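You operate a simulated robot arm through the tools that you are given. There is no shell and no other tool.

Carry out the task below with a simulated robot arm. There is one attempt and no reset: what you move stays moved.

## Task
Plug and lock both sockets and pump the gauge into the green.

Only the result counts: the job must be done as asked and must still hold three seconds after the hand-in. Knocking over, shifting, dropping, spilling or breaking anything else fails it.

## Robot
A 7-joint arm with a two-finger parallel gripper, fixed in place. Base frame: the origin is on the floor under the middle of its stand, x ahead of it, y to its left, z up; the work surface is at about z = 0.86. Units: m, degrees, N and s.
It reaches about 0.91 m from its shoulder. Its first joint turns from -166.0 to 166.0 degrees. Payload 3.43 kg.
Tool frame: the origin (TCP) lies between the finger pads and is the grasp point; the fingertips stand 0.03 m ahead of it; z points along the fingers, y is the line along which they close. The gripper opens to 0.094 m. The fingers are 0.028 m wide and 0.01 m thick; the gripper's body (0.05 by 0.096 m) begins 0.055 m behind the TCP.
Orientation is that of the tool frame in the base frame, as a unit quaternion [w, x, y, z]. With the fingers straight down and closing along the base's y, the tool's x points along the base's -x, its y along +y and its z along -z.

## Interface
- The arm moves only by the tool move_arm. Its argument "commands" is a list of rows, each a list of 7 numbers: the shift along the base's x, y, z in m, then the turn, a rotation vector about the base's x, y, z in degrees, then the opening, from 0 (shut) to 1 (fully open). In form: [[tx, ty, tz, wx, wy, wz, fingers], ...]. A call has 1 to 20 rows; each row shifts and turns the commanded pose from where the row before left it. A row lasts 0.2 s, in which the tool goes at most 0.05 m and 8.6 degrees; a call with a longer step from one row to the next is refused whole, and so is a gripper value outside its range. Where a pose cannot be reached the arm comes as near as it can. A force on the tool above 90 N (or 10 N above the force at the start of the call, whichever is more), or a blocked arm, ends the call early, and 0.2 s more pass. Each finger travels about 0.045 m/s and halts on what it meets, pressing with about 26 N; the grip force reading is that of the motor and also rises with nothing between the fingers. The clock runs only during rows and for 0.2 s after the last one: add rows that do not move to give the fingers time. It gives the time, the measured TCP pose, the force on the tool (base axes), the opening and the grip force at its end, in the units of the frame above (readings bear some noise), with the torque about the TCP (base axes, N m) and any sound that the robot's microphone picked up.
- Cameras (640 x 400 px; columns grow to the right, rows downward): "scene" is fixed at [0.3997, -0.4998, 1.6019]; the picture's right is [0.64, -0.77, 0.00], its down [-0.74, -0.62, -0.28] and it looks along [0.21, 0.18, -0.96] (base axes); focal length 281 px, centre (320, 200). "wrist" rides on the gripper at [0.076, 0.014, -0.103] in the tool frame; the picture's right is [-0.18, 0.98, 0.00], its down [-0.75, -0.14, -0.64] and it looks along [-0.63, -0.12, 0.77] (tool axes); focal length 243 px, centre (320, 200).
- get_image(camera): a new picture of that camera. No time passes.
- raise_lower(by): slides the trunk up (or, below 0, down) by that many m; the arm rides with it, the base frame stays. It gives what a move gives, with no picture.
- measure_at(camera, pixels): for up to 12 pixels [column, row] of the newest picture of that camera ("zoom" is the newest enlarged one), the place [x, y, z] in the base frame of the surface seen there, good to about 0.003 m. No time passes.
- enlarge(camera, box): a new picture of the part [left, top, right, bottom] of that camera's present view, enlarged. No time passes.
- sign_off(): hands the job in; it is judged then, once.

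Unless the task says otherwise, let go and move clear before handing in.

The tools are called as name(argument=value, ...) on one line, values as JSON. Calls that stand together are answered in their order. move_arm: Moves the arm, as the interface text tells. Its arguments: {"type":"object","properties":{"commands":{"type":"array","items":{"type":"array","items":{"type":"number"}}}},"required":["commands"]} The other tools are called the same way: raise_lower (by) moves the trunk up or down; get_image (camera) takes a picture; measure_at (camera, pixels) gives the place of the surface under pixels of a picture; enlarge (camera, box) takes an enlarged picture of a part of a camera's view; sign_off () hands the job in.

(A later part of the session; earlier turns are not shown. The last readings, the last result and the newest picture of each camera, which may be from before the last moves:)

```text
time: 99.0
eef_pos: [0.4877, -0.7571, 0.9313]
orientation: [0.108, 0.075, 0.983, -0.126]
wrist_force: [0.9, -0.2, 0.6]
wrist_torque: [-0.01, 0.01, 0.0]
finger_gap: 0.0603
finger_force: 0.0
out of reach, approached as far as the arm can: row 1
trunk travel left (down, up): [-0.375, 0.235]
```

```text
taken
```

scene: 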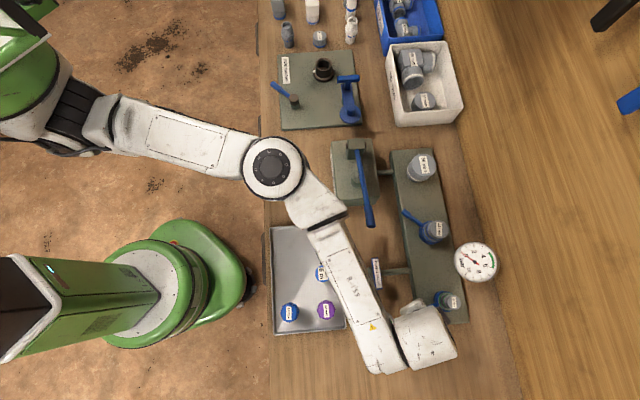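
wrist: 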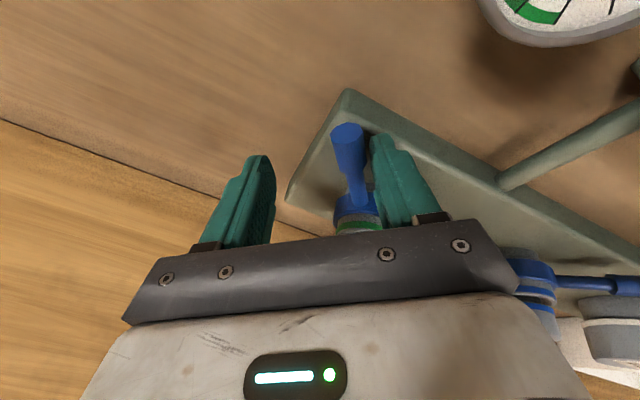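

The last step reached the edge of reach, with the lever near 175°. Closing the fingers will draw the lever the remaining way toward the hand's centreline, so I'll do that gently.

move_arm(commands=[[0, 0, 0, 0, 0, 0, 0.5], [0, 0, 0, 0, 0, 0, 0.4], [0, 0, 0, 0, 0, 0, 0.3], [0, 0, 0, 0, 0, 0, 0.2], [0, 0, 0, 0, 0, 0, 0.15], [0, 0, 0, 0, 0, 0, 0.15]])

get_image(camera="wrist")

get_image(camera="scene")

```text
time: 100.5
eef_pos: [0.4898, -0.7546, 0.9301]
orientation: [0.108, 0.075, 0.984, -0.121]
wrist_force: [0.1, 37.7, -6.7]
wrist_torque: [0.77, 0.3, 0.34]
finger_gap: 0.0358
finger_force: 18.6
trunk travel left (down, up): [-0.375, 0.235]
```

```text
taken
```

wrist: 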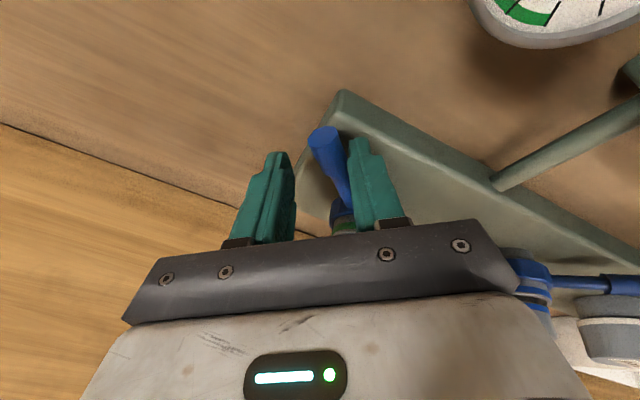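

```text
taken
```

scene: 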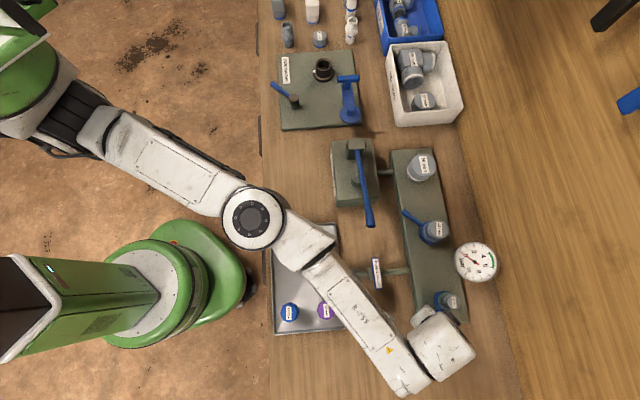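

The right finger is now pressing on the lever (38 N) and the lever has stopped. I'll measure its angle.

measure_at(camera="wrist", pixels=[[328, 140], [335, 165], [342, 185], [345, 205], [340, 215]])

enlarge(camera="scene", box=[400, 270, 480, 330])

```text
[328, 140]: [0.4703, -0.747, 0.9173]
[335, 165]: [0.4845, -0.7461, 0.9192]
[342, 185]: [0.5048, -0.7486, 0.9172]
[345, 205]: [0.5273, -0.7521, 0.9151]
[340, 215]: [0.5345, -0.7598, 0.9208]
```

```text
6.67 times, centred on (440, 300) of scene
```

zoom: 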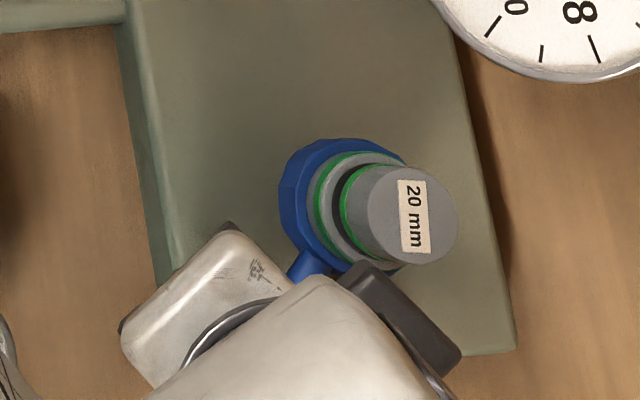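

Lever B now points along −x (180°), a full quarter turn, and is against its stop. I'll open the fingers and rise, moving slightly inward.

move_arm(commands=[[0, 0, 0, 0, 0, 0, 0.4], [0, 0, 0, 0, 0, 0, 0.6], [0, 0, 0, 0, 0, 0, 0.64], [0, 0.002, 0.02, 0, 0, 0, 0.64], [-0.005, 0.01, 0.03, 0, 0, 0, 0.64], [-0.005, 0.015, 0.03, 0, 0, 0, 0.64], [0, 0, 0, 0, 0, 0, 0.64]])

get_image(camera="wrist")

```text
time: 102.0
eef_pos: [0.4768, -0.731, 1.0141]
orientation: [0.107, 0.075, 0.983, -0.125]
wrist_force: [0.1, 0.3, 0.3]
wrist_torque: [-0.03, -0.01, 0.0]
finger_gap: 0.0606
finger_force: 0.1
trunk travel left (down, up): [-0.375, 0.235]
```

```text
taken
```

wrist: 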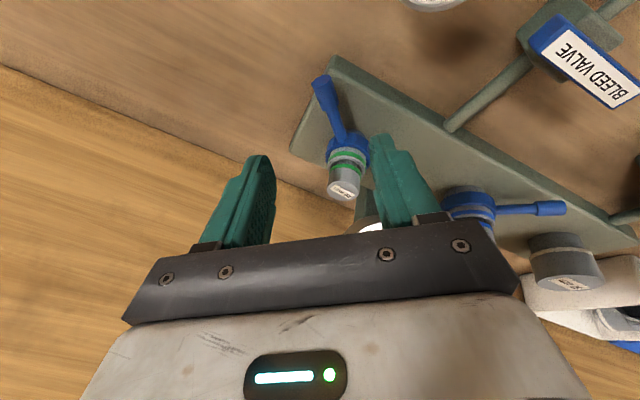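

Lever B is visibly locked at wrist (330, 110). For lever A I need the camera side away from the pump handle: I'll rise, straighten the hand to vertical, and rotate the yaw to about +135° on the way.

move_arm(commands=[[0.0, 0.015, 0.04, 5.13, 3.74, 0, 0.64], [0.0, 0.015, 0.04, 5.13, 3.74, 0, 0.7], [0.0, 0.015, 0.04, 5.13, 3.74, 0, 0.745], [0.015, 0.005, 0.015, 0, 0, 8.45, 0.745], [0.015, 0.005, 0, 0, 0, 8.45, 0.745], [0.015, 0.005, 0, 0, 0, 8.45, 0.745], [0.015, 0.005, 0, 0, 0, 8.45, 0.745], [0.015, 0.005, 0, 0, 0, 8.45, 0.745], [0.015, 0.005, 0, 0, 0, 8.45, 0.745], [0, 0, 0, 0, 0, 8.45, 0.745], [0, 0, 0, 0, 0, 8.45, 0.745], [0, 0, 0, 0, 0, 8.45, 0.745], [0, 0, 0, 0, 0, 8.45, 0.745], [0, 0, 0, 0, 0, 8.45, 0.745], [0, 0, 0, 0, 0, 8.45, 0.745], [0, 0, 0, 0, 0, 8.45, 0.745], [0, 0, 0, 0, 0, 8.45, 0.745], [0, 0, 0, 0, 0, 8.45, 0.745], [0, 0, 0, 0, 0, 8.45, 0.745], [0, 0, 0, 0, 0, 8.45, 0.745]])

get_image(camera="scene")

get_image(camera="wrist")

```text
time: 106.2
eef_pos: [0.5651, -0.6521, 1.1462]
orientation: [0.001, 0.924, -0.383, 0.0]
wrist_force: [0.0, -0.6, 0.6]
wrist_torque: [0.03, 0.02, 0.01]
finger_gap: 0.0702
finger_force: 0.1
out of reach, approached as far as the arm can: row 4
trunk travel left (down, up): [-0.375, 0.235]
```

```text
taken
```

scene: 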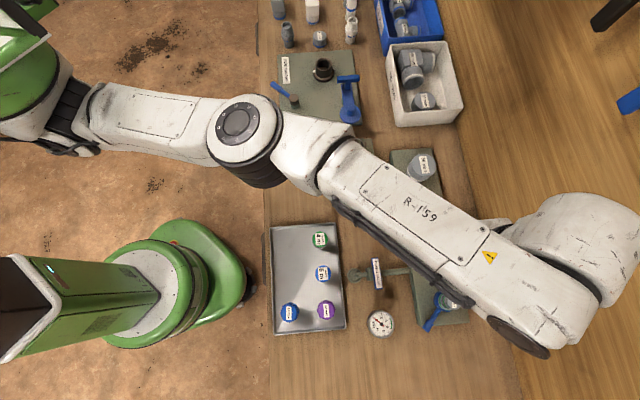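

```text
taken
```

wrist: 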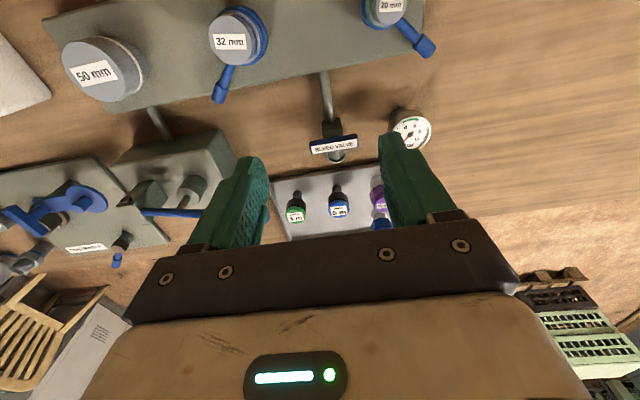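

The yaw is right (tool x at 315°), but row 4 was flagged and the elbow looks rather straight; it may be on the wrong side again. I'll test with a small inward move.

move_arm(commands=[[-0.003, 0.008, 0, 0, 0, 0, 0.745], [-0.003, 0.01, 0, 0, 0, 0, 0.745]])

```text
time: 106.8
eef_pos: [0.5611, -0.636, 1.1468]
orientation: [0.001, 0.923, -0.384, 0.0]
wrist_force: [0.2, 0.6, 0.3]
wrist_torque: [-0.01, 0.0, -0.02]
finger_gap: 0.0699
finger_force: 0.0
trunk travel left (down, up): [-0.375, 0.235]
```

move_arm(commands=[[-0.003, 0.012, 0, 0, 0, 0, 0.745], [0, 0.015, 0, 0, 0, 0, 0.745], [0, 0, 0, 0, 0, 0, 0.745]])

get_image(camera="scene")

```text
time: 107.7
eef_pos: [0.5586, -0.6077, 1.1477]
orientation: [0.001, 0.924, -0.383, -0.001]
wrist_force: [0.4, 0.1, 0.6]
wrist_torque: [-0.01, -0.03, 0.02]
finger_gap: 0.0702
finger_force: 0.0
trunk travel left (down, up): [-0.375, 0.235]
```

```text
taken
```

scene: 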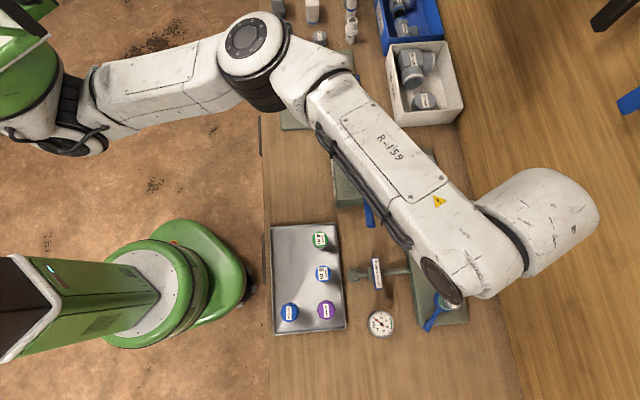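

The elbow bends properly. Now I'll move to above lever A's knob near (0.66, −0.562) at z ≈ 1.08.

move_arm(commands=[[0.034, 0.016, 0, 0, 0, 0, 0.745], [0.034, 0.016, 0, 0, 0, 0, 0.745], [0.033, 0.014, -0.02, 0, 0, 0, 0.745], [0, 0, -0.04, 0, 0, 0, 0.745], [0, 0, 0, 0, 0, 0, 0.745], [0, 0, 0, 0, 0, 0, 0.745]])

get_image(camera="wrist")

get_image(camera="scene")

```text
time: 109.0
eef_pos: [0.6571, -0.5641, 1.0894]
orientation: [0.001, 0.923, -0.384, -0.001]
wrist_force: [0.4, -0.1, -0.7]
wrist_torque: [-0.01, -0.01, -0.01]
finger_gap: 0.07
finger_force: 0.1
trunk travel left (down, up): [-0.375, 0.235]
```

```text
taken
```

wrist: 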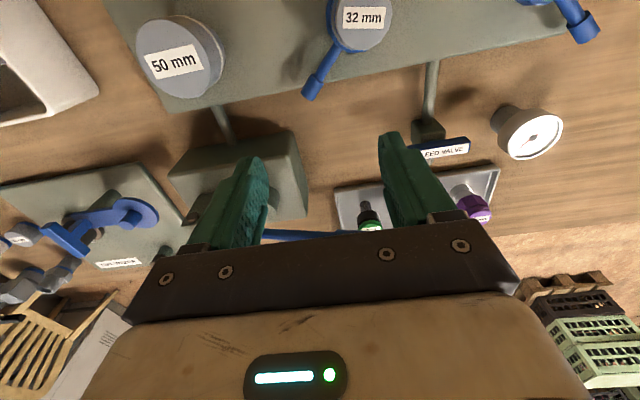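

```text
taken
```

scene: 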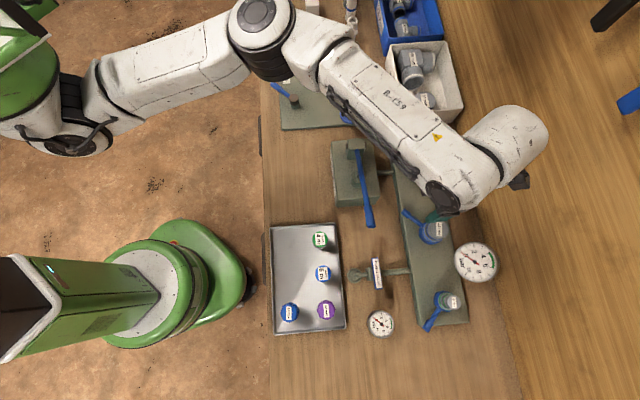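

measure_at(camera="wrist", pixels=[[308, 95], [316, 80], [322, 66], [330, 50], [362, 17], [185, 60]])

move_arm(commands=[[0.001, 0, -0.04, 0, 0, 0, 0.745], [0, 0, -0.04, 0, 0, 0, 0.745], [0, 0, -0.03, 0, 0, 0, 0.745], [0, 0, 0, 0, 0, 0, 0.745], [0, 0, 0, 0, 0, 0, 0.745]])

get_image(camera="wrist")

```text
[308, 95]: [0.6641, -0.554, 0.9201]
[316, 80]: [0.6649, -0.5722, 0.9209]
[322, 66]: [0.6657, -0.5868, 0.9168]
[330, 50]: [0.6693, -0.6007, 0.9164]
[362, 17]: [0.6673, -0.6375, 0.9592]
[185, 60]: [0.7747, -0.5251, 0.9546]
```

```text
time: 110.2
eef_pos: [0.66, -0.5614, 0.9751]
orientation: [0.001, 0.923, -0.384, 0.0]
wrist_force: [0.9, 1.1, 0.7]
wrist_torque: [0.0, 0.02, 0.02]
finger_gap: 0.07
finger_force: 0.1
trunk travel left (down, up): [-0.375, 0.235]
```

```text
taken
```

wrist: 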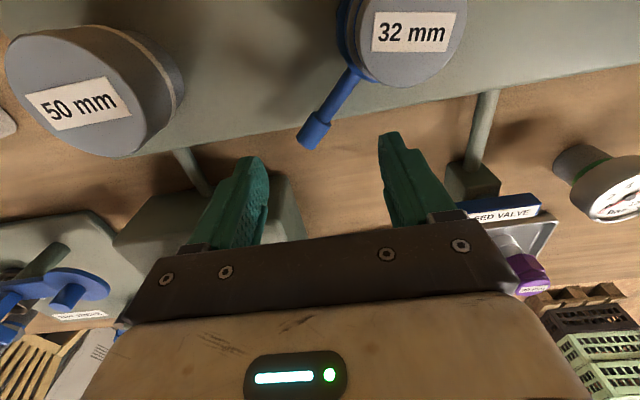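

Lever A's knob is directly below, between the open fingers. I'll lower astride it.

move_arm(commands=[[0.001, -0.003, -0.02, 0, 0, 0, 0.745], [0, 0, -0.015, 0, 0, 0, 0.745], [0, 0, -0.008, 0, 0, 0, 0.745], [0, 0, 0, 0, 0, 0, 0.745]])

get_image(camera="wrist")

```text
time: 111.2
eef_pos: [0.6631, -0.5656, 0.9336]
orientation: [0.001, 0.923, -0.384, 0.0]
wrist_force: [-0.6, -0.7, 1.1]
wrist_torque: [0.01, -0.02, -0.01]
finger_gap: 0.0701
finger_force: 0.0
trunk travel left (down, up): [-0.375, 0.235]
```

```text
taken
```

wrist: 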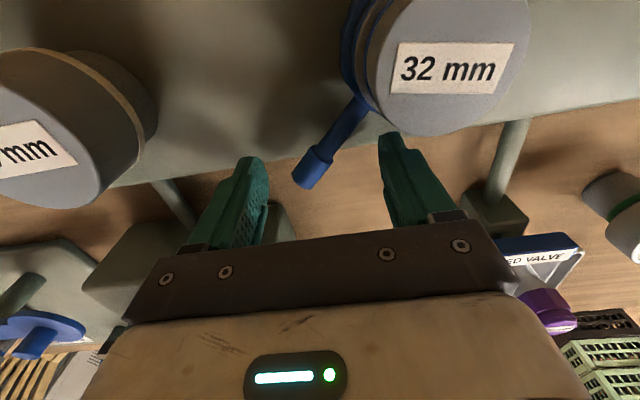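

The lever is between the fingers. Before sweeping I'll check the height of the bleed pipe near the end of the sweep.

measure_at(camera="wrist", pixels=[[510, 140], [503, 160], [497, 180], [495, 205], [540, 242], [308, 170], [335, 140]])

move_arm(commands=[[-0.0109, -0.0014, 0, 0, 0, 0, 0.745], [-0.0115, -0.0031, 0, 0, 0, 0, 0.745], [-0.0107, -0.005, 0, 0, 0, 0, 0.745], [0, 0, 0, 0, 0, 0, 0.745]])

get_image(camera="wrist")

```text
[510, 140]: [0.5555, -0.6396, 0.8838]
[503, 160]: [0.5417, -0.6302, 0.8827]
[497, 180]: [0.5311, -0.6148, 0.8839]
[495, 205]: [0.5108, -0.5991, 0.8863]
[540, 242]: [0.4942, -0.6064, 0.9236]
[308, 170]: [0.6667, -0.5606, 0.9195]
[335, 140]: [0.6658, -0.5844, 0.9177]
```

```text
time: 112.2
eef_pos: [0.6294, -0.574, 0.9361]
orientation: [0.001, 0.924, -0.383, -0.001]
wrist_force: [0.7, 1.8, -0.6]
wrist_torque: [0.02, 0.02, 0.03]
finger_gap: 0.0707
finger_force: 0.6
trunk travel left (down, up): [-0.375, 0.235]
```

```text
taken
```

wrist: 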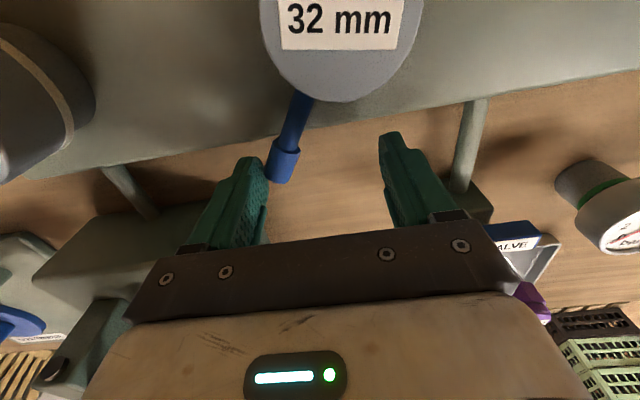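

The pipe is low (z 0.884), so there is clearance. The lever is now moving with the left finger; continuing the arc.

move_arm(commands=[[-0.0097, -0.0068, 0, 0, 0, 0, 0.745], [-0.0084, -0.0084, 0, 0, 0, 0, 0.745], [-0.0068, -0.0097, 0, 0, 0, 0, 0.745], [-0.005, -0.0107, 0, 0, 0, 0, 0.745], [0, 0, 0, 0, 0, 0, 0.745]])

get_image(camera="wrist")

```text
time: 113.5
eef_pos: [0.5983, -0.6108, 0.9339]
orientation: [0.001, 0.923, -0.384, 0.0]
wrist_force: [0.1, 0.3, 0.6]
wrist_torque: [-0.02, -0.01, 0.0]
finger_gap: 0.07
finger_force: 0.2
trunk travel left (down, up): [-0.375, 0.235]
```

```text
taken
```

wrist: 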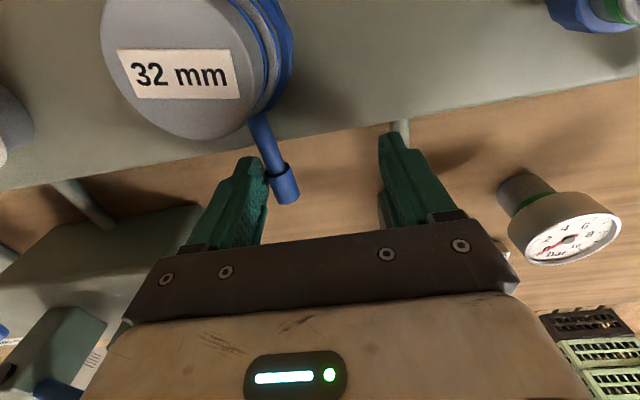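

move_arm(commands=[[-0.003, -0.0115, 0, 0, 0, 0, 0.745], [-0.001, -0.0118, 0, 0, 0, 0, 0.745], [0.001, -0.008, 0, 0, 0, 0, 0.745], [0, 0, 0, 0, 0, 0, 0.745]])

get_image(camera="wrist")

```text
time: 114.5
eef_pos: [0.5948, -0.6415, 0.9337]
orientation: [0.001, 0.923, -0.384, -0.001]
wrist_force: [-0.6, 1.2, 1.3]
wrist_torque: [0.03, 0.01, 0.05]
finger_gap: 0.0706
finger_force: 0.0
trunk travel left (down, up): [-0.375, 0.235]
```

```text
taken
```

wrist: 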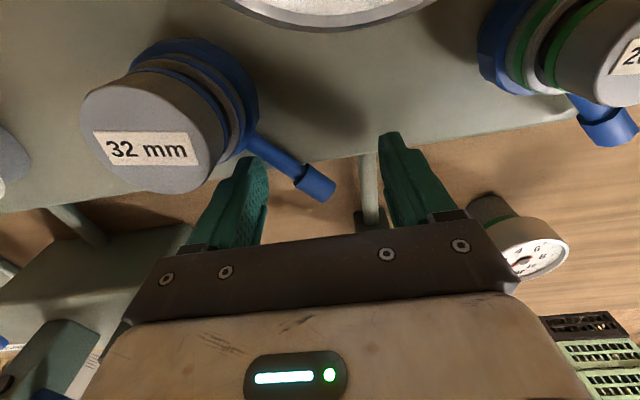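

measure_at(camera="wrist", pixels=[[325, 186], [310, 178], [290, 168], [270, 153], [250, 142]])

move_arm(commands=[[0.002, -0.006, 0, 0, 0, 0, 0.745], [0.002, -0.006, 0, 0, 0, 0, 0.745], [0, 0, 0, 0, 0, 0, 0.745]])

get_image(camera="wrist")

```text
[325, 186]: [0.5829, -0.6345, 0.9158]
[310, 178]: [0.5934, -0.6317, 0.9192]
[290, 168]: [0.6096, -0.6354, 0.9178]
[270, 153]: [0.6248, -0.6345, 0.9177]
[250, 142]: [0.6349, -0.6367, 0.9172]
```

```text
time: 115.2
eef_pos: [0.5969, -0.6509, 0.9333]
orientation: [-0.005, 0.924, -0.383, -0.006]
wrist_force: [-33.6, 62.2, 4.6]
wrist_torque: [0.37, -0.32, 3.5]
finger_gap: 0.0814
finger_force: 9.7
trunk travel left (down, up): [-0.375, 0.235]
```

```text
taken
```

wrist: 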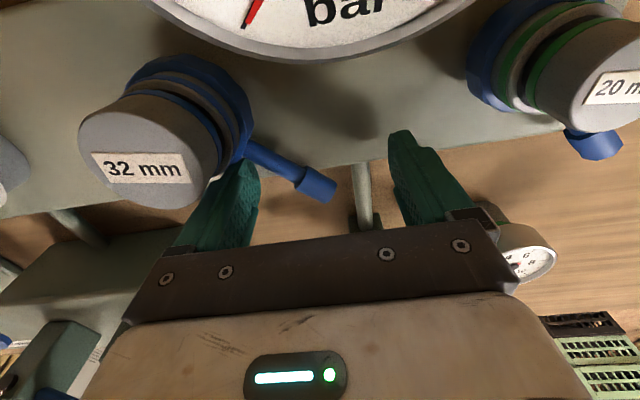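

Force jumped (62 N): lever A is at its stop, pointing along −x (end at (0.583, −0.6345)). I'll back off and rise.

move_arm(commands=[[-0.004, 0.012, 0, 0, 0, 0, 0.745], [0, 0, 0, 0, 0, 0, 0.745], [0, 0, 0.03, 0, 0, 0, 0.745], [0, 0, 0.035, 0, 0, 0, 0.745], [0, 0, 0.035, 0, 0, 0, 0.745], [0, 0, 0, 0, 0, 0, 0.745]])

get_image(camera="wrist")

get_image(camera="scene")

```text
time: 116.7
eef_pos: [0.5947, -0.6411, 1.035]
orientation: [0.002, 0.923, -0.385, 0.0]
wrist_force: [-0.4, 0.0, -0.3]
wrist_torque: [-0.01, 0.01, 0.0]
finger_gap: 0.07
finger_force: 0.0
trunk travel left (down, up): [-0.375, 0.235]
```

```text
taken
```

wrist: 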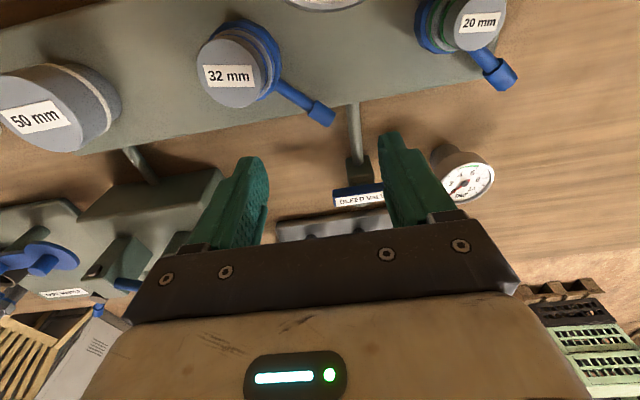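

```text
taken
```

scene: 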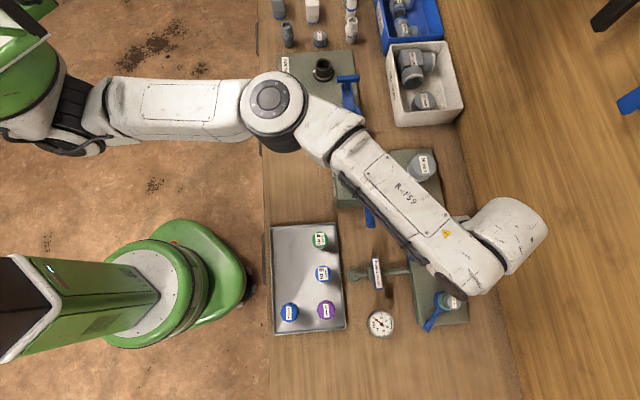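

Both levers now point along −x, parallel and against their stops. Next is the pump: I'll rise, turn the hand so the fingers close across the handle, and measure the handle.

move_arm(commands=[[0, 0.005, 0.04, 0, 0, -8.4, 0.745], [0, 0.01, 0.04, 0, 0, -8.4, 0.745], [0, 0.01, 0.04, 0, 0, -8.4, 0.745], [0, 0.01, 0.02, 0, 0, -8.4, 0.745], [-0.003, 0.01, 0, 0, 0, -8.4, 0.745], [-0.003, 0.01, 0, 0, 0, -8.4, 0.745], [-0.003, 0.01, 0, 0, 0, -8.4, 0.745], [-0.003, 0.01, 0, 0, 0, -8.4, 0.745], [-0.003, 0.01, 0, 0, 0, -8.4, 0.745], [-0.003, 0.01, 0, 0, 0, -8.4, 0.745], [0, 0.01, 0, 0, 0, -8.4, 0.745], [0, 0, 0, 0, 0, 0, 0.745]])

get_image(camera="wrist")

get_image(camera="scene")

```text
time: 119.2
eef_pos: [0.5765, -0.5354, 1.1748]
orientation: [-0.001, -0.361, 0.933, 0.001]
wrist_force: [-0.3, 0.1, -0.8]
wrist_torque: [0.02, 0.02, -0.04]
finger_gap: 0.0698
finger_force: 0.0
trunk travel left (down, up): [-0.375, 0.235]
```

```text
taken
```

wrist: 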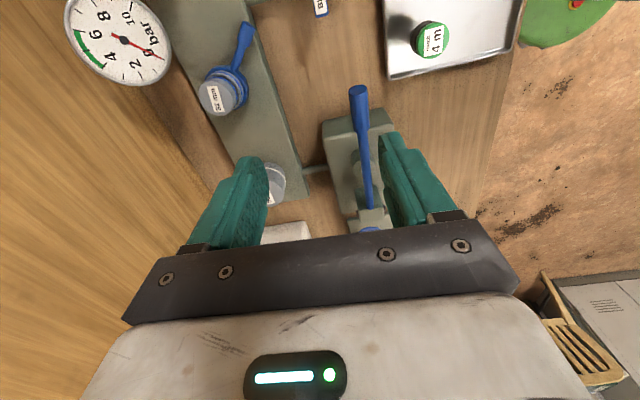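

```text
taken
```

scene: 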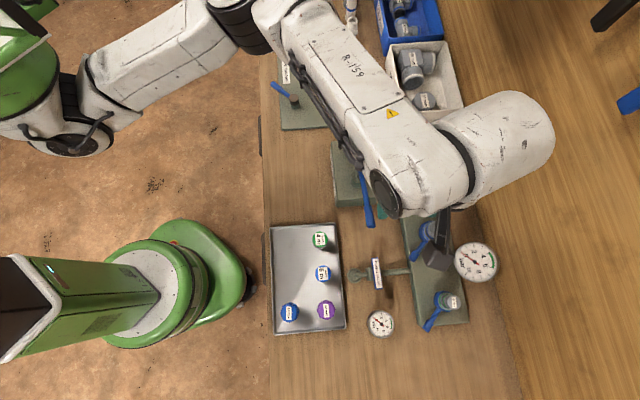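

The handle runs from wrist (358, 95) to (370, 210). Measuring it now.

measure_at(camera="wrist", pixels=[[358, 93], [360, 105], [361, 120], [363, 135], [365, 155], [368, 180], [370, 205], [370, 215], [335, 130], [330, 160]])

enlarge(camera="wrist", box=[310, 75, 430, 235])

```text
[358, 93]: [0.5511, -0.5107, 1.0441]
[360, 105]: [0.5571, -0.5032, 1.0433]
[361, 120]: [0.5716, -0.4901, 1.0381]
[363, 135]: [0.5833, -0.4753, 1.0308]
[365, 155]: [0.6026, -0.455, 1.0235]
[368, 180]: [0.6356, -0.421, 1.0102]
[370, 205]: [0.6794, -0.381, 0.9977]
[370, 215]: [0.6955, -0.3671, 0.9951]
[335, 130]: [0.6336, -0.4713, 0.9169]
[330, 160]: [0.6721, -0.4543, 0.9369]
```

```text
2.50 times, centred on (370, 155) of wrist
```

zoom: 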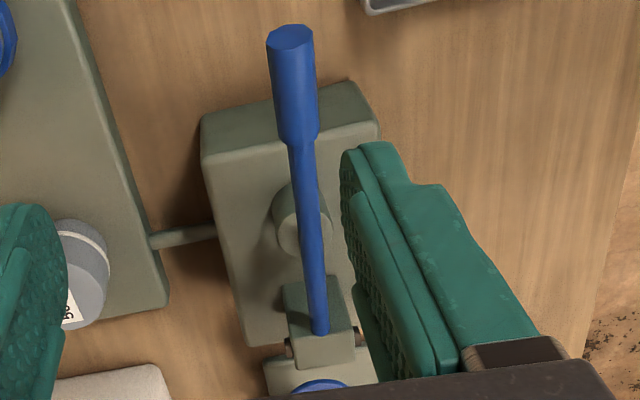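

The handle lies along azimuth 225° at 13.5° up, with its grip centred near (0.565, −0.496, 1.03). I'll align above it and descend astride it.

move_arm(commands=[[-0.005, 0.02, 0, 0, 0, 2.7, 0.745], [-0.0055, 0.0204, 0, 0, 0, 0, 0.745], [0, 0, -0.035, 0, 0, 0, 0.745], [0, 0, -0.035, 0, 0, 0, 0.745], [0, 0, 0, 0, 0, 0, 0.745], [0, 0, 0, 0, 0, 0, 0.745]])

get_image(camera="wrist")

```text
time: 120.7
eef_pos: [0.5687, -0.4945, 1.1003]
orientation: [-0.001, -0.385, 0.923, 0.001]
wrist_force: [-0.1, 0.2, 0.9]
wrist_torque: [0.0, 0.05, 0.03]
finger_gap: 0.07
finger_force: 0.0
trunk travel left (down, up): [-0.375, 0.235]
```

```text
taken
```

wrist: 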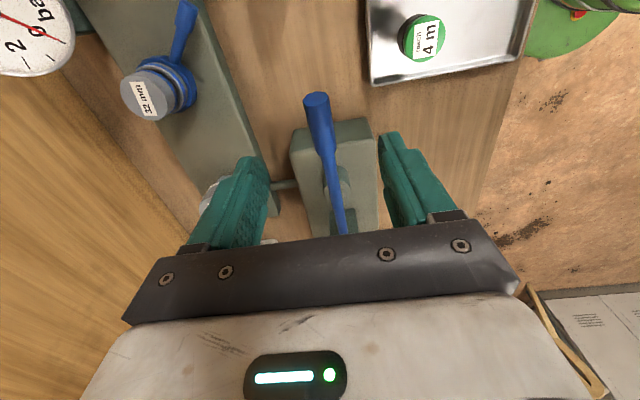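

The handle is centred between the fingers. Descending to the grip height and closing.

move_arm(commands=[[0, 0, -0.03, 0, 0, 0, 0.745], [0, 0, -0.025, 0, 0, 0, 0.745], [0, 0, -0.014, 0, 0, 0, 0.745], [0, 0, 0, 0, 0, 0, 0.745], [0, 0, 0, 0, 0, 0, 0.5], [0, 0, 0, 0, 0, 0, 0.2], [0, 0, 0, 0, 0, 0, 0.0], [0, 0, 0, 0, 0, 0, 0.0]])

get_image(camera="wrist")

```text
time: 122.5
eef_pos: [0.5659, -0.495, 1.0336]
orientation: [0.001, -0.384, 0.923, 0.001]
wrist_force: [-10.4, 14.4, -0.7]
wrist_torque: [-0.03, 0.13, -0.1]
finger_gap: 0.0225
finger_force: 34.8
trunk travel left (down, up): [-0.375, 0.235]
```

```text
taken
```

wrist: 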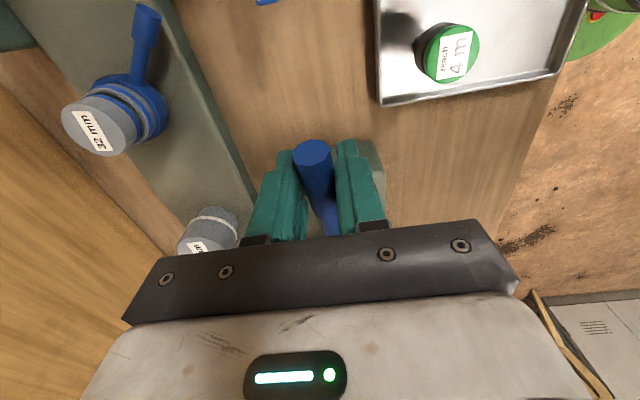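

The handle is gripped (gap 0.0225). I'll ease the small side load and try the first part of a down-stroke, checking the force.

move_arm(commands=[[-0.001, 0.0013, 0, 0, 0, 0, 0.0], [-0.0017, -0.0017, -0.0115, 0, 0, 0, 0.0], [-0.0015, -0.0015, -0.0162, 0, 0, 0, 0.0], [0, 0, 0, 0, 0, 0, 0.0]])

get_image(camera="scene")

get_image(camera="wrist")

```text
time: 123.5
eef_pos: [0.5634, -0.498, 1.0061]
orientation: [0.0, -0.384, 0.923, -0.001]
wrist_force: [-4.5, -2.6, 11.7]
wrist_torque: [0.94, -1.0, -0.15]
finger_gap: 0.0222
finger_force: 44.5
trunk travel left (down, up): [-0.375, 0.235]
```

```text
taken
```

scene: 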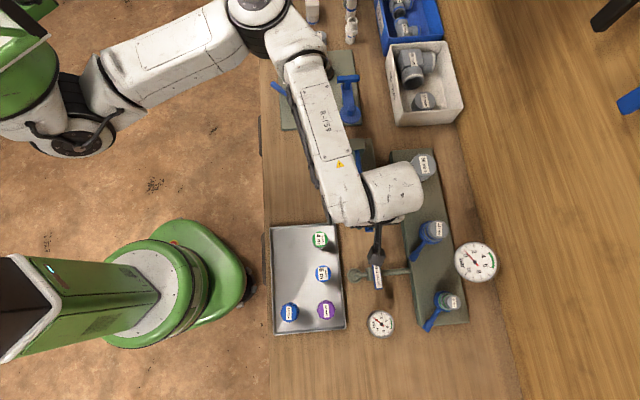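

```text
taken
```

wrist: 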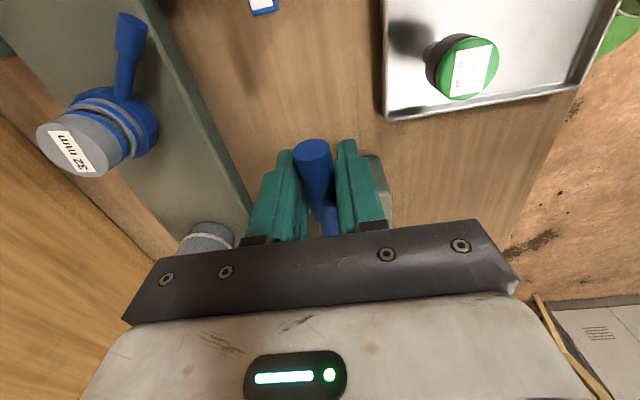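

The handle went down ~2.7 cm against ~12 N. I'll continue the stroke down and read the gauge.

move_arm(commands=[[-0.0005, -0.0005, -0.0163, 0, 0, 0, 0.0], [0.0005, 0.0005, -0.0163, 0, 0, 0, 0.0], [0, 0, 0, 0, 0, 0, 0.0]])

enlarge(camera="scene", box=[445, 235, 505, 290])

get_image(camera="wrist")

```text
time: 124.2
eef_pos: [0.5615, -0.4991, 0.976]
orientation: [0.0, -0.385, 0.923, -0.001]
wrist_force: [-0.2, -12.5, 10.7]
wrist_torque: [0.83, -0.97, -0.18]
finger_gap: 0.022
finger_force: 44.3
trunk travel left (down, up): [-0.375, 0.235]
```

```text
7.27 times, centred on (475, 262) of scene
```

zoom: 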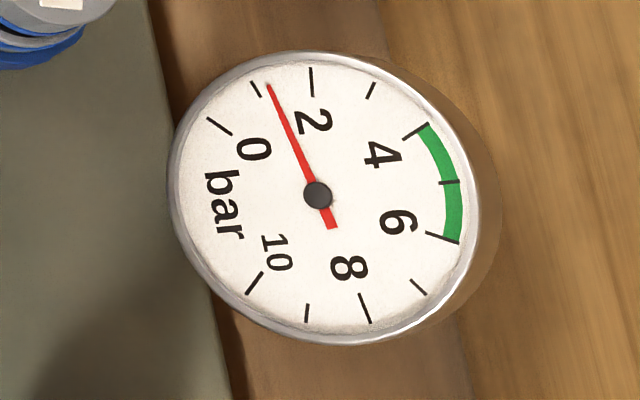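

```text
taken
```

wrist: 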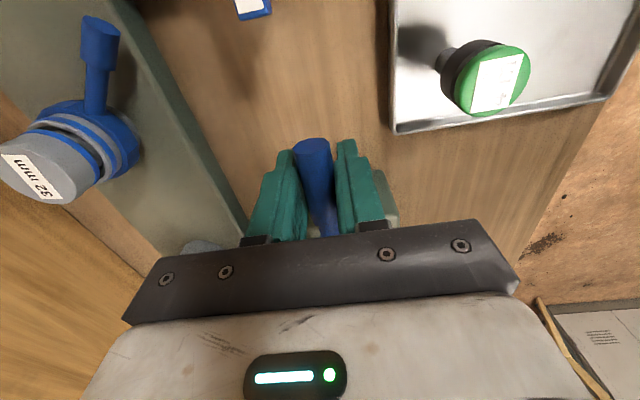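

Pressure is building: the gauge reads about 1.3 bar (green is 4–6). I'll continue this down-stroke a bit further.

move_arm(commands=[[0.001, 0.0005, -0.012, 0, 0, 0, 0.0], [0.0015, 0.001, -0.01, 0, 0, 0, 0.0], [0, 0, 0, 0, 0, 0, 0.0]])

enlarge(camera="scene", box=[445, 235, 505, 290])

```text
time: 125.0
eef_pos: [0.563, -0.4969, 0.9579]
orientation: [-0.001, -0.384, 0.923, -0.003]
wrist_force: [-1.0, -2.1, 43.5]
wrist_torque: [0.03, 0.07, -0.17]
finger_gap: 0.0222
finger_force: 45.2
trunk travel left (down, up): [-0.375, 0.235]
```

```text
7.27 times, centred on (475, 262) of scene
```

zoom: 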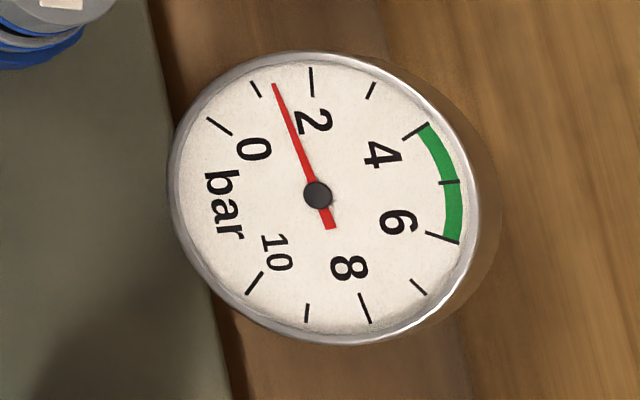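

A firm bottom stop at z ≈ 0.958 (43 N), gauge ≈ 1.4 bar. I'll raise the handle back to the top and check that the pressure holds.

move_arm(commands=[[-0.001, -0.0007, 0.012, 0, 0, 0, 0.0], [-0.0005, -0.0003, 0.016, 0, 0, 0, 0.0], [0.0005, 0.0005, 0.016, 0, 0, 0, 0.0], [0.0012, 0.0012, 0.016, 0, 0, 0, 0.0], [0.0015, 0.0015, 0.012, 0, 0, 0, 0.0], [0, 0, 0, 0, 0, 0, 0.0]])

enlarge(camera="scene", box=[445, 235, 505, 290])

get_image(camera="wrist")

```text
time: 126.5
eef_pos: [0.5667, -0.4934, 1.0207]
orientation: [0.001, -0.385, 0.923, 0.005]
wrist_force: [6.7, -0.6, -43.0]
wrist_torque: [-0.04, -0.2, -0.54]
finger_gap: 0.0224
finger_force: 44.8
trunk travel left (down, up): [-0.375, 0.235]
```

```text
7.27 times, centred on (475, 262) of scene
```

zoom: 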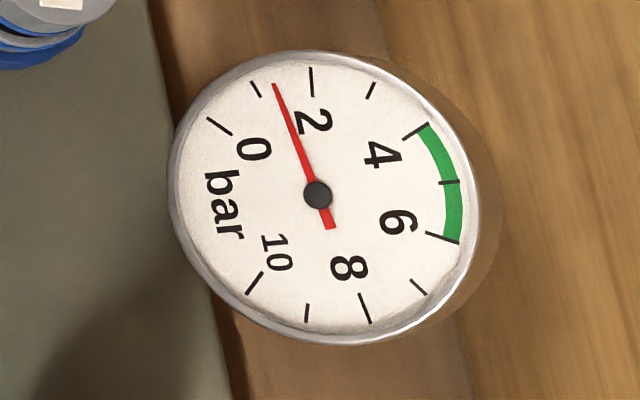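

```text
taken
```

wrist: 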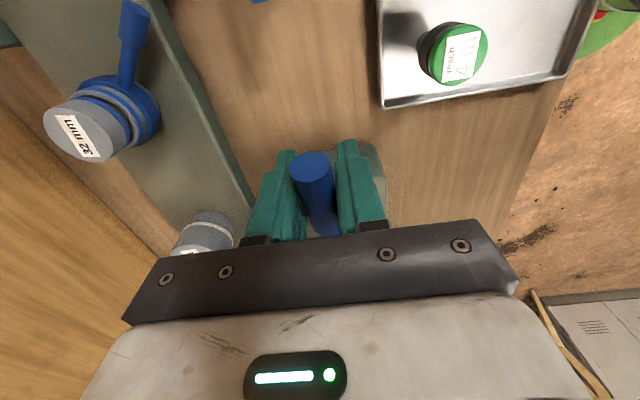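

Pressure holds at ~1.4 bar, and the handle meets its top stop near z ≈ 1.02. Second down-stroke now.

move_arm(commands=[[-0.0015, -0.0015, -0.012, 0, 0, 0, 0.0], [-0.0012, -0.0012, -0.016, 0, 0, 0, 0.0], [-0.0005, -0.0005, -0.016, 0, 0, 0, 0.0], [0.0005, 0.0003, -0.016, 0, 0, 0, 0.0], [0.0008, 0.0006, -0.006, 0, 0, 0, 0.0], [0, 0, 0, 0, 0, 0, 0.0]])

enlarge(camera="scene", box=[445, 235, 505, 290])

```text
time: 127.8
eef_pos: [0.5604, -0.5004, 0.9617]
orientation: [-0.004, -0.382, 0.924, -0.002]
wrist_force: [-20.8, -14.4, 18.5]
wrist_torque: [0.89, -0.96, 0.12]
finger_gap: 0.0224
finger_force: 44.8
trunk travel left (down, up): [-0.375, 0.235]
```

```text
7.27 times, centred on (475, 262) of scene
```

zoom: 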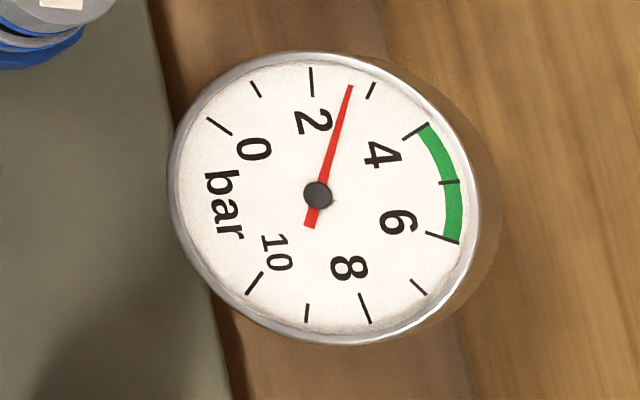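

About 2.7 bar after two strokes. Raising the handle for the third stroke.

move_arm(commands=[[-0.001, -0.001, 0.01, 0, 0, 0, 0.0], [0, 0, 0.015, 0, 0, 0, 0.0], [0.0003, 0.0003, 0.015, 0, 0, 0, 0.0], [0.0012, 0.0012, 0.014, 0, 0, 0, 0.0], [0.001, 0.001, 0.007, 0, 0, 0, 0.0], [0, 0, 0, 0, 0, 0, 0.0]])

get_image(camera="wrist")

enlarge(camera="scene", box=[445, 235, 505, 290])

```text
time: 129.2
eef_pos: [0.5674, -0.4932, 1.017]
orientation: [0.001, -0.386, 0.923, 0.003]
wrist_force: [5.4, 17.0, -21.7]
wrist_torque: [-0.61, 0.37, -0.37]
finger_gap: 0.0224
finger_force: 45.0
trunk travel left (down, up): [-0.375, 0.235]
```

```text
taken
```

wrist: 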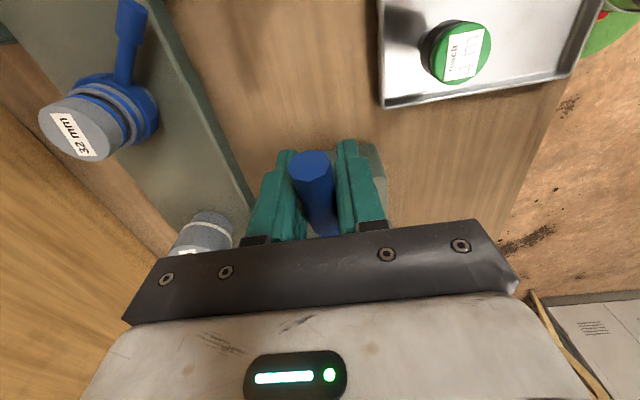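

```text
7.27 times, centred on (475, 262) of scene
```

zoom: 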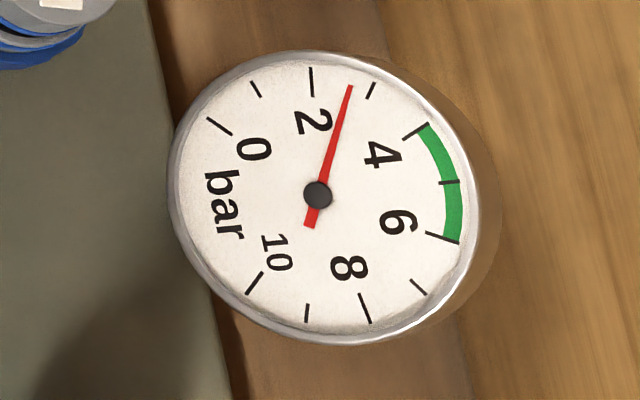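

Pressure holds at 2.7 bar. Third down-stroke.

move_arm(commands=[[-0.0013, -0.0013, -0.012, 0, 0, 0, 0.0], [-0.0012, -0.0012, -0.016, 0, 0, 0, 0.0], [-0.0005, -0.0005, -0.015, 0, 0, 0, 0.0], [0.0002, 0.0002, -0.014, 0, 0, 0, 0.0], [0.0003, 0.0003, -0.003, 0, 0, 0, 0.0], [0, 0, 0, 0, 0, 0, 0.0]])

enlarge(camera="scene", box=[445, 235, 505, 290])

```text
time: 130.7
eef_pos: [0.5589, -0.5007, 0.9603]
orientation: [-0.001, -0.383, 0.924, -0.001]
wrist_force: [-9.0, 1.5, 10.2]
wrist_torque: [0.89, -1.13, 0.01]
finger_gap: 0.022
finger_force: 45.0
trunk travel left (down, up): [-0.375, 0.235]
```

```text
7.27 times, centred on (475, 262) of scene
```

zoom: 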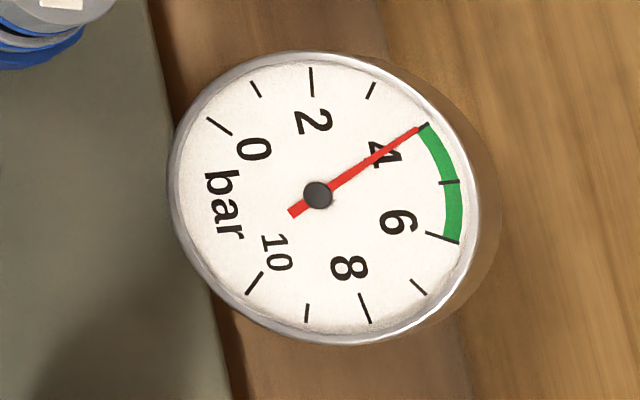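

About 4.05 bar, just at the edge of green. I'll raise the handle and then do a partial fourth stroke to reach about 5 bar.

move_arm(commands=[[0, 0, 0.01, 0, 0, 0, 0.0], [0, 0, 0.015, 0, 0, 0, 0.0], [0.0005, 0.0005, 0.015, 0, 0, 0, 0.0], [0.0012, 0.0012, 0.013, 0, 0, 0, 0.0], [0.001, 0.001, 0.006, 0, 0, 0, 0.0], [0, 0, 0, 0, 0, 0, 0.0]])

enlarge(camera="scene", box=[445, 235, 505, 290])

```text
time: 132.1
eef_pos: [0.565, -0.4956, 1.0173]
orientation: [-0.001, -0.384, 0.923, 0.002]
wrist_force: [-8.7, -5.6, -18.2]
wrist_torque: [-0.83, 0.71, -0.15]
finger_gap: 0.0223
finger_force: 45.1
trunk travel left (down, up): [-0.375, 0.235]
```

```text
7.27 times, centred on (475, 262) of scene
```

zoom: 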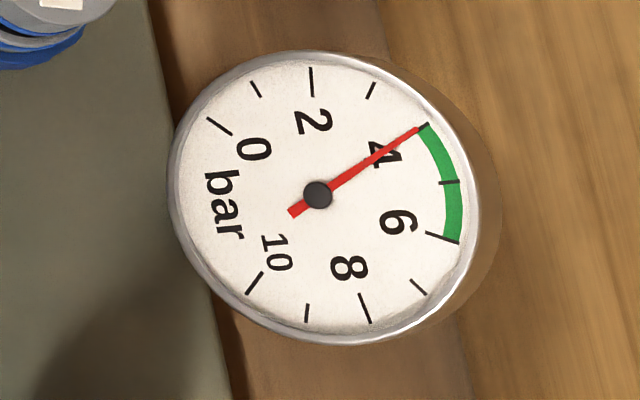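

move_arm(commands=[[-0.0013, -0.0013, -0.012, 0, 0, 0, 0.0], [-0.0012, -0.0012, -0.014, 0, 0, 0, 0.0], [-0.0005, -0.0005, -0.012, 0, 0, 0, 0.0], [0, 0, 0, 0, 0, 0, 0.0]])

enlarge(camera="scene", box=[445, 235, 505, 290])

```text
time: 133.1
eef_pos: [0.5618, -0.4985, 0.9818]
orientation: [0.0, -0.383, 0.924, 0.001]
wrist_force: [-11.2, -3.1, 11.1]
wrist_torque: [0.96, -1.13, -0.11]
finger_gap: 0.0221
finger_force: 44.9
trunk travel left (down, up): [-0.375, 0.235]
```

```text
7.27 times, centred on (475, 262) of scene
```

zoom: 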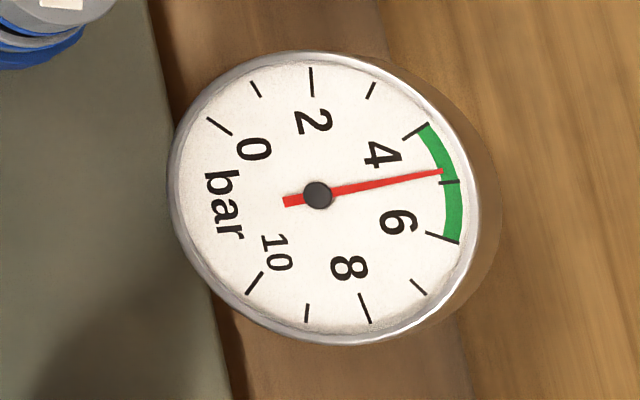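

About 4.8 bar, inside the green. A small extra push will bring it close to 5 bar, and then I'll watch it for a couple of seconds for leakage.

move_arm(commands=[[0, 0, -0.006, 0, 0, 0, 0.0], [0, 0, 0, 0, 0, 0, 0.0], [0, 0, 0, 0, 0, 0, 0.0], [0, 0, 0, 0, 0, 0, 0.0], [0, 0, 0, 0, 0, 0, 0.0], [0, 0, 0, 0, 0, 0, 0.0], [0, 0, 0, 0, 0, 0, 0.0], [0, 0, 0, 0, 0, 0, 0.0]])

enlarge(camera="scene", box=[445, 235, 505, 290])

get_image(camera="wrist")

```text
time: 134.8
eef_pos: [0.5619, -0.4991, 0.9753]
orientation: [0.0, -0.383, 0.924, 0.001]
wrist_force: [-17.6, -2.8, 3.9]
wrist_torque: [0.07, -0.3, -0.08]
finger_gap: 0.0223
finger_force: 45.9
trunk travel left (down, up): [-0.375, 0.235]
```

```text
7.27 times, centred on (475, 262) of scene
```

zoom: 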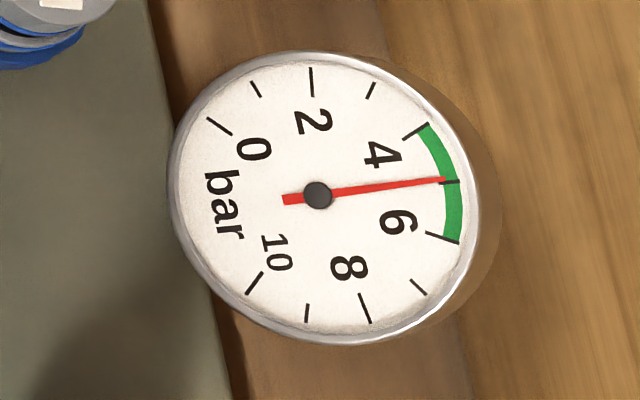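

```text
taken
```

wrist: 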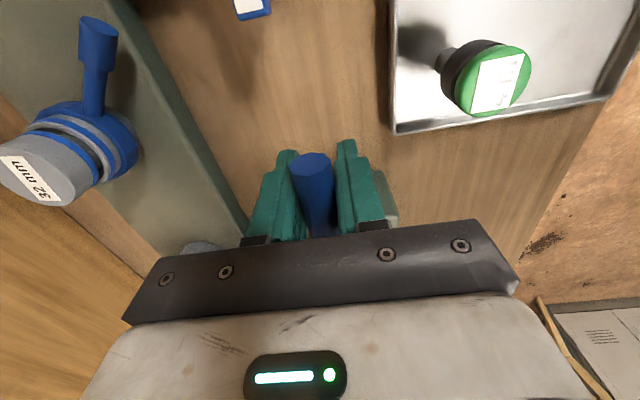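

The gauge holds steady at ~5 bar in the middle of the green. I'll release the handle gently and rise clear.

move_arm(commands=[[-0.001, 0, 0, 0, 0, 0, 0.15], [0, 0, 0, 0, 0, 0, 0.35], [0, 0, 0, 0, 0, 0, 0.55], [0, 0, 0, 0, 0, 0, 0.7], [0, 0, 0, 0, 0, 0, 0.7]])

enlarge(camera="scene", box=[445, 235, 505, 290])

get_image(camera="wrist")

```text
time: 136.1
eef_pos: [0.5613, -0.4979, 0.9752]
orientation: [0.0, -0.384, 0.923, 0.001]
wrist_force: [-0.1, -1.0, 2.2]
wrist_torque: [0.05, 0.06, 0.0]
finger_gap: 0.0658
finger_force: 0.0
trunk travel left (down, up): [-0.375, 0.235]
```

```text
7.27 times, centred on (475, 262) of scene
```

zoom: 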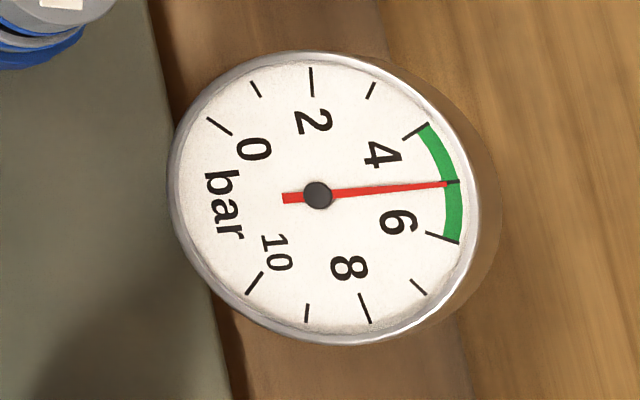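

```text
taken
```

wrist: 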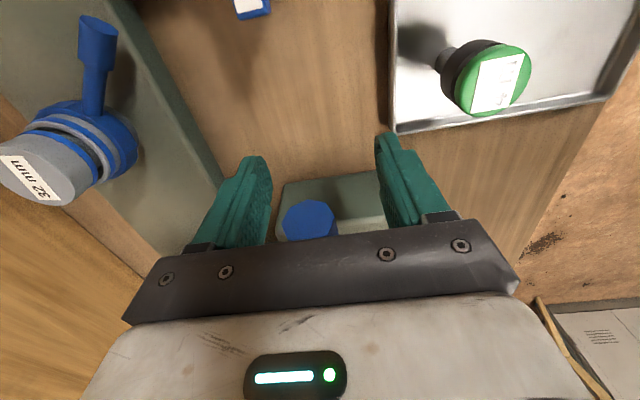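

The handle springs up on release and the gauge still shows ~5 bar. I'll rise straight up, clear of the handle.

move_arm(commands=[[0, 0, 0.02, 0, 0, 0, 0.745], [0, 0, 0.035, 0, 0, 0, 0.745], [0, 0, 0.04, 0, 0, 0, 0.745], [0, 0, 0.045, 0, 0, 0, 0.745], [0, 0, 0.045, 0, 0, 0, 0.745], [0, 0, 0, 0, 0, 0, 0.745]])

get_image(camera="wrist")

get_image(camera="scene")

enlarge(camera="scene", box=[395, 205, 505, 335])

```text
time: 137.4
eef_pos: [0.5603, -0.4993, 1.1617]
orientation: [-0.001, -0.385, 0.923, 0.001]
wrist_force: [0.3, 1.0, -0.9]
wrist_torque: [0.0, -0.02, -0.01]
finger_gap: 0.0701
finger_force: 0.0
trunk travel left (down, up): [-0.375, 0.235]
```

```text
taken
```

wrist: 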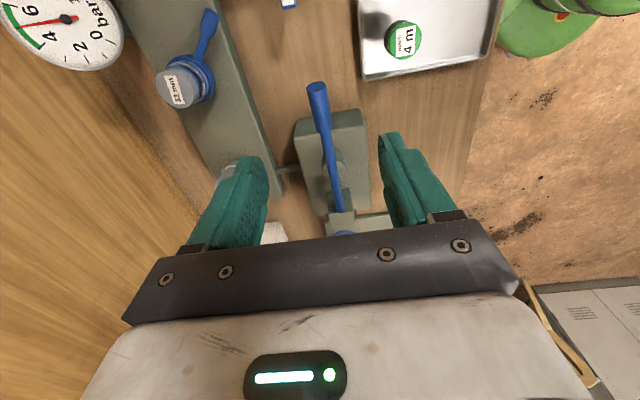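

```text
taken
```

scene: 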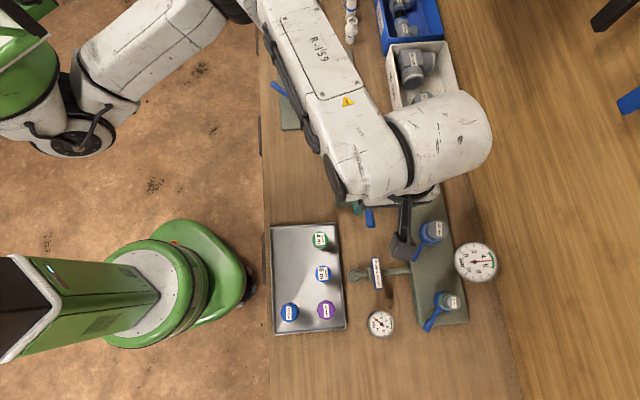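

```text
3.08 times, centred on (450, 270) of scene
```

zoom: 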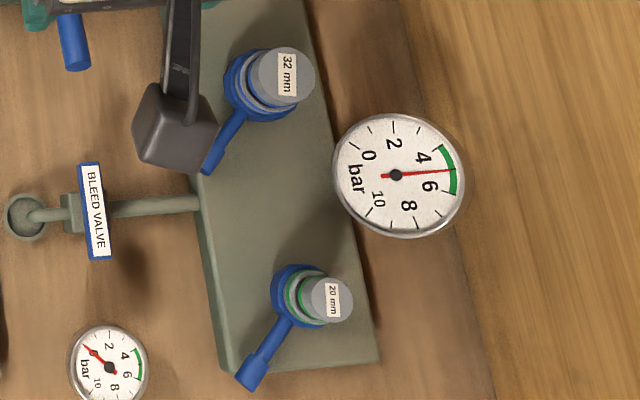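

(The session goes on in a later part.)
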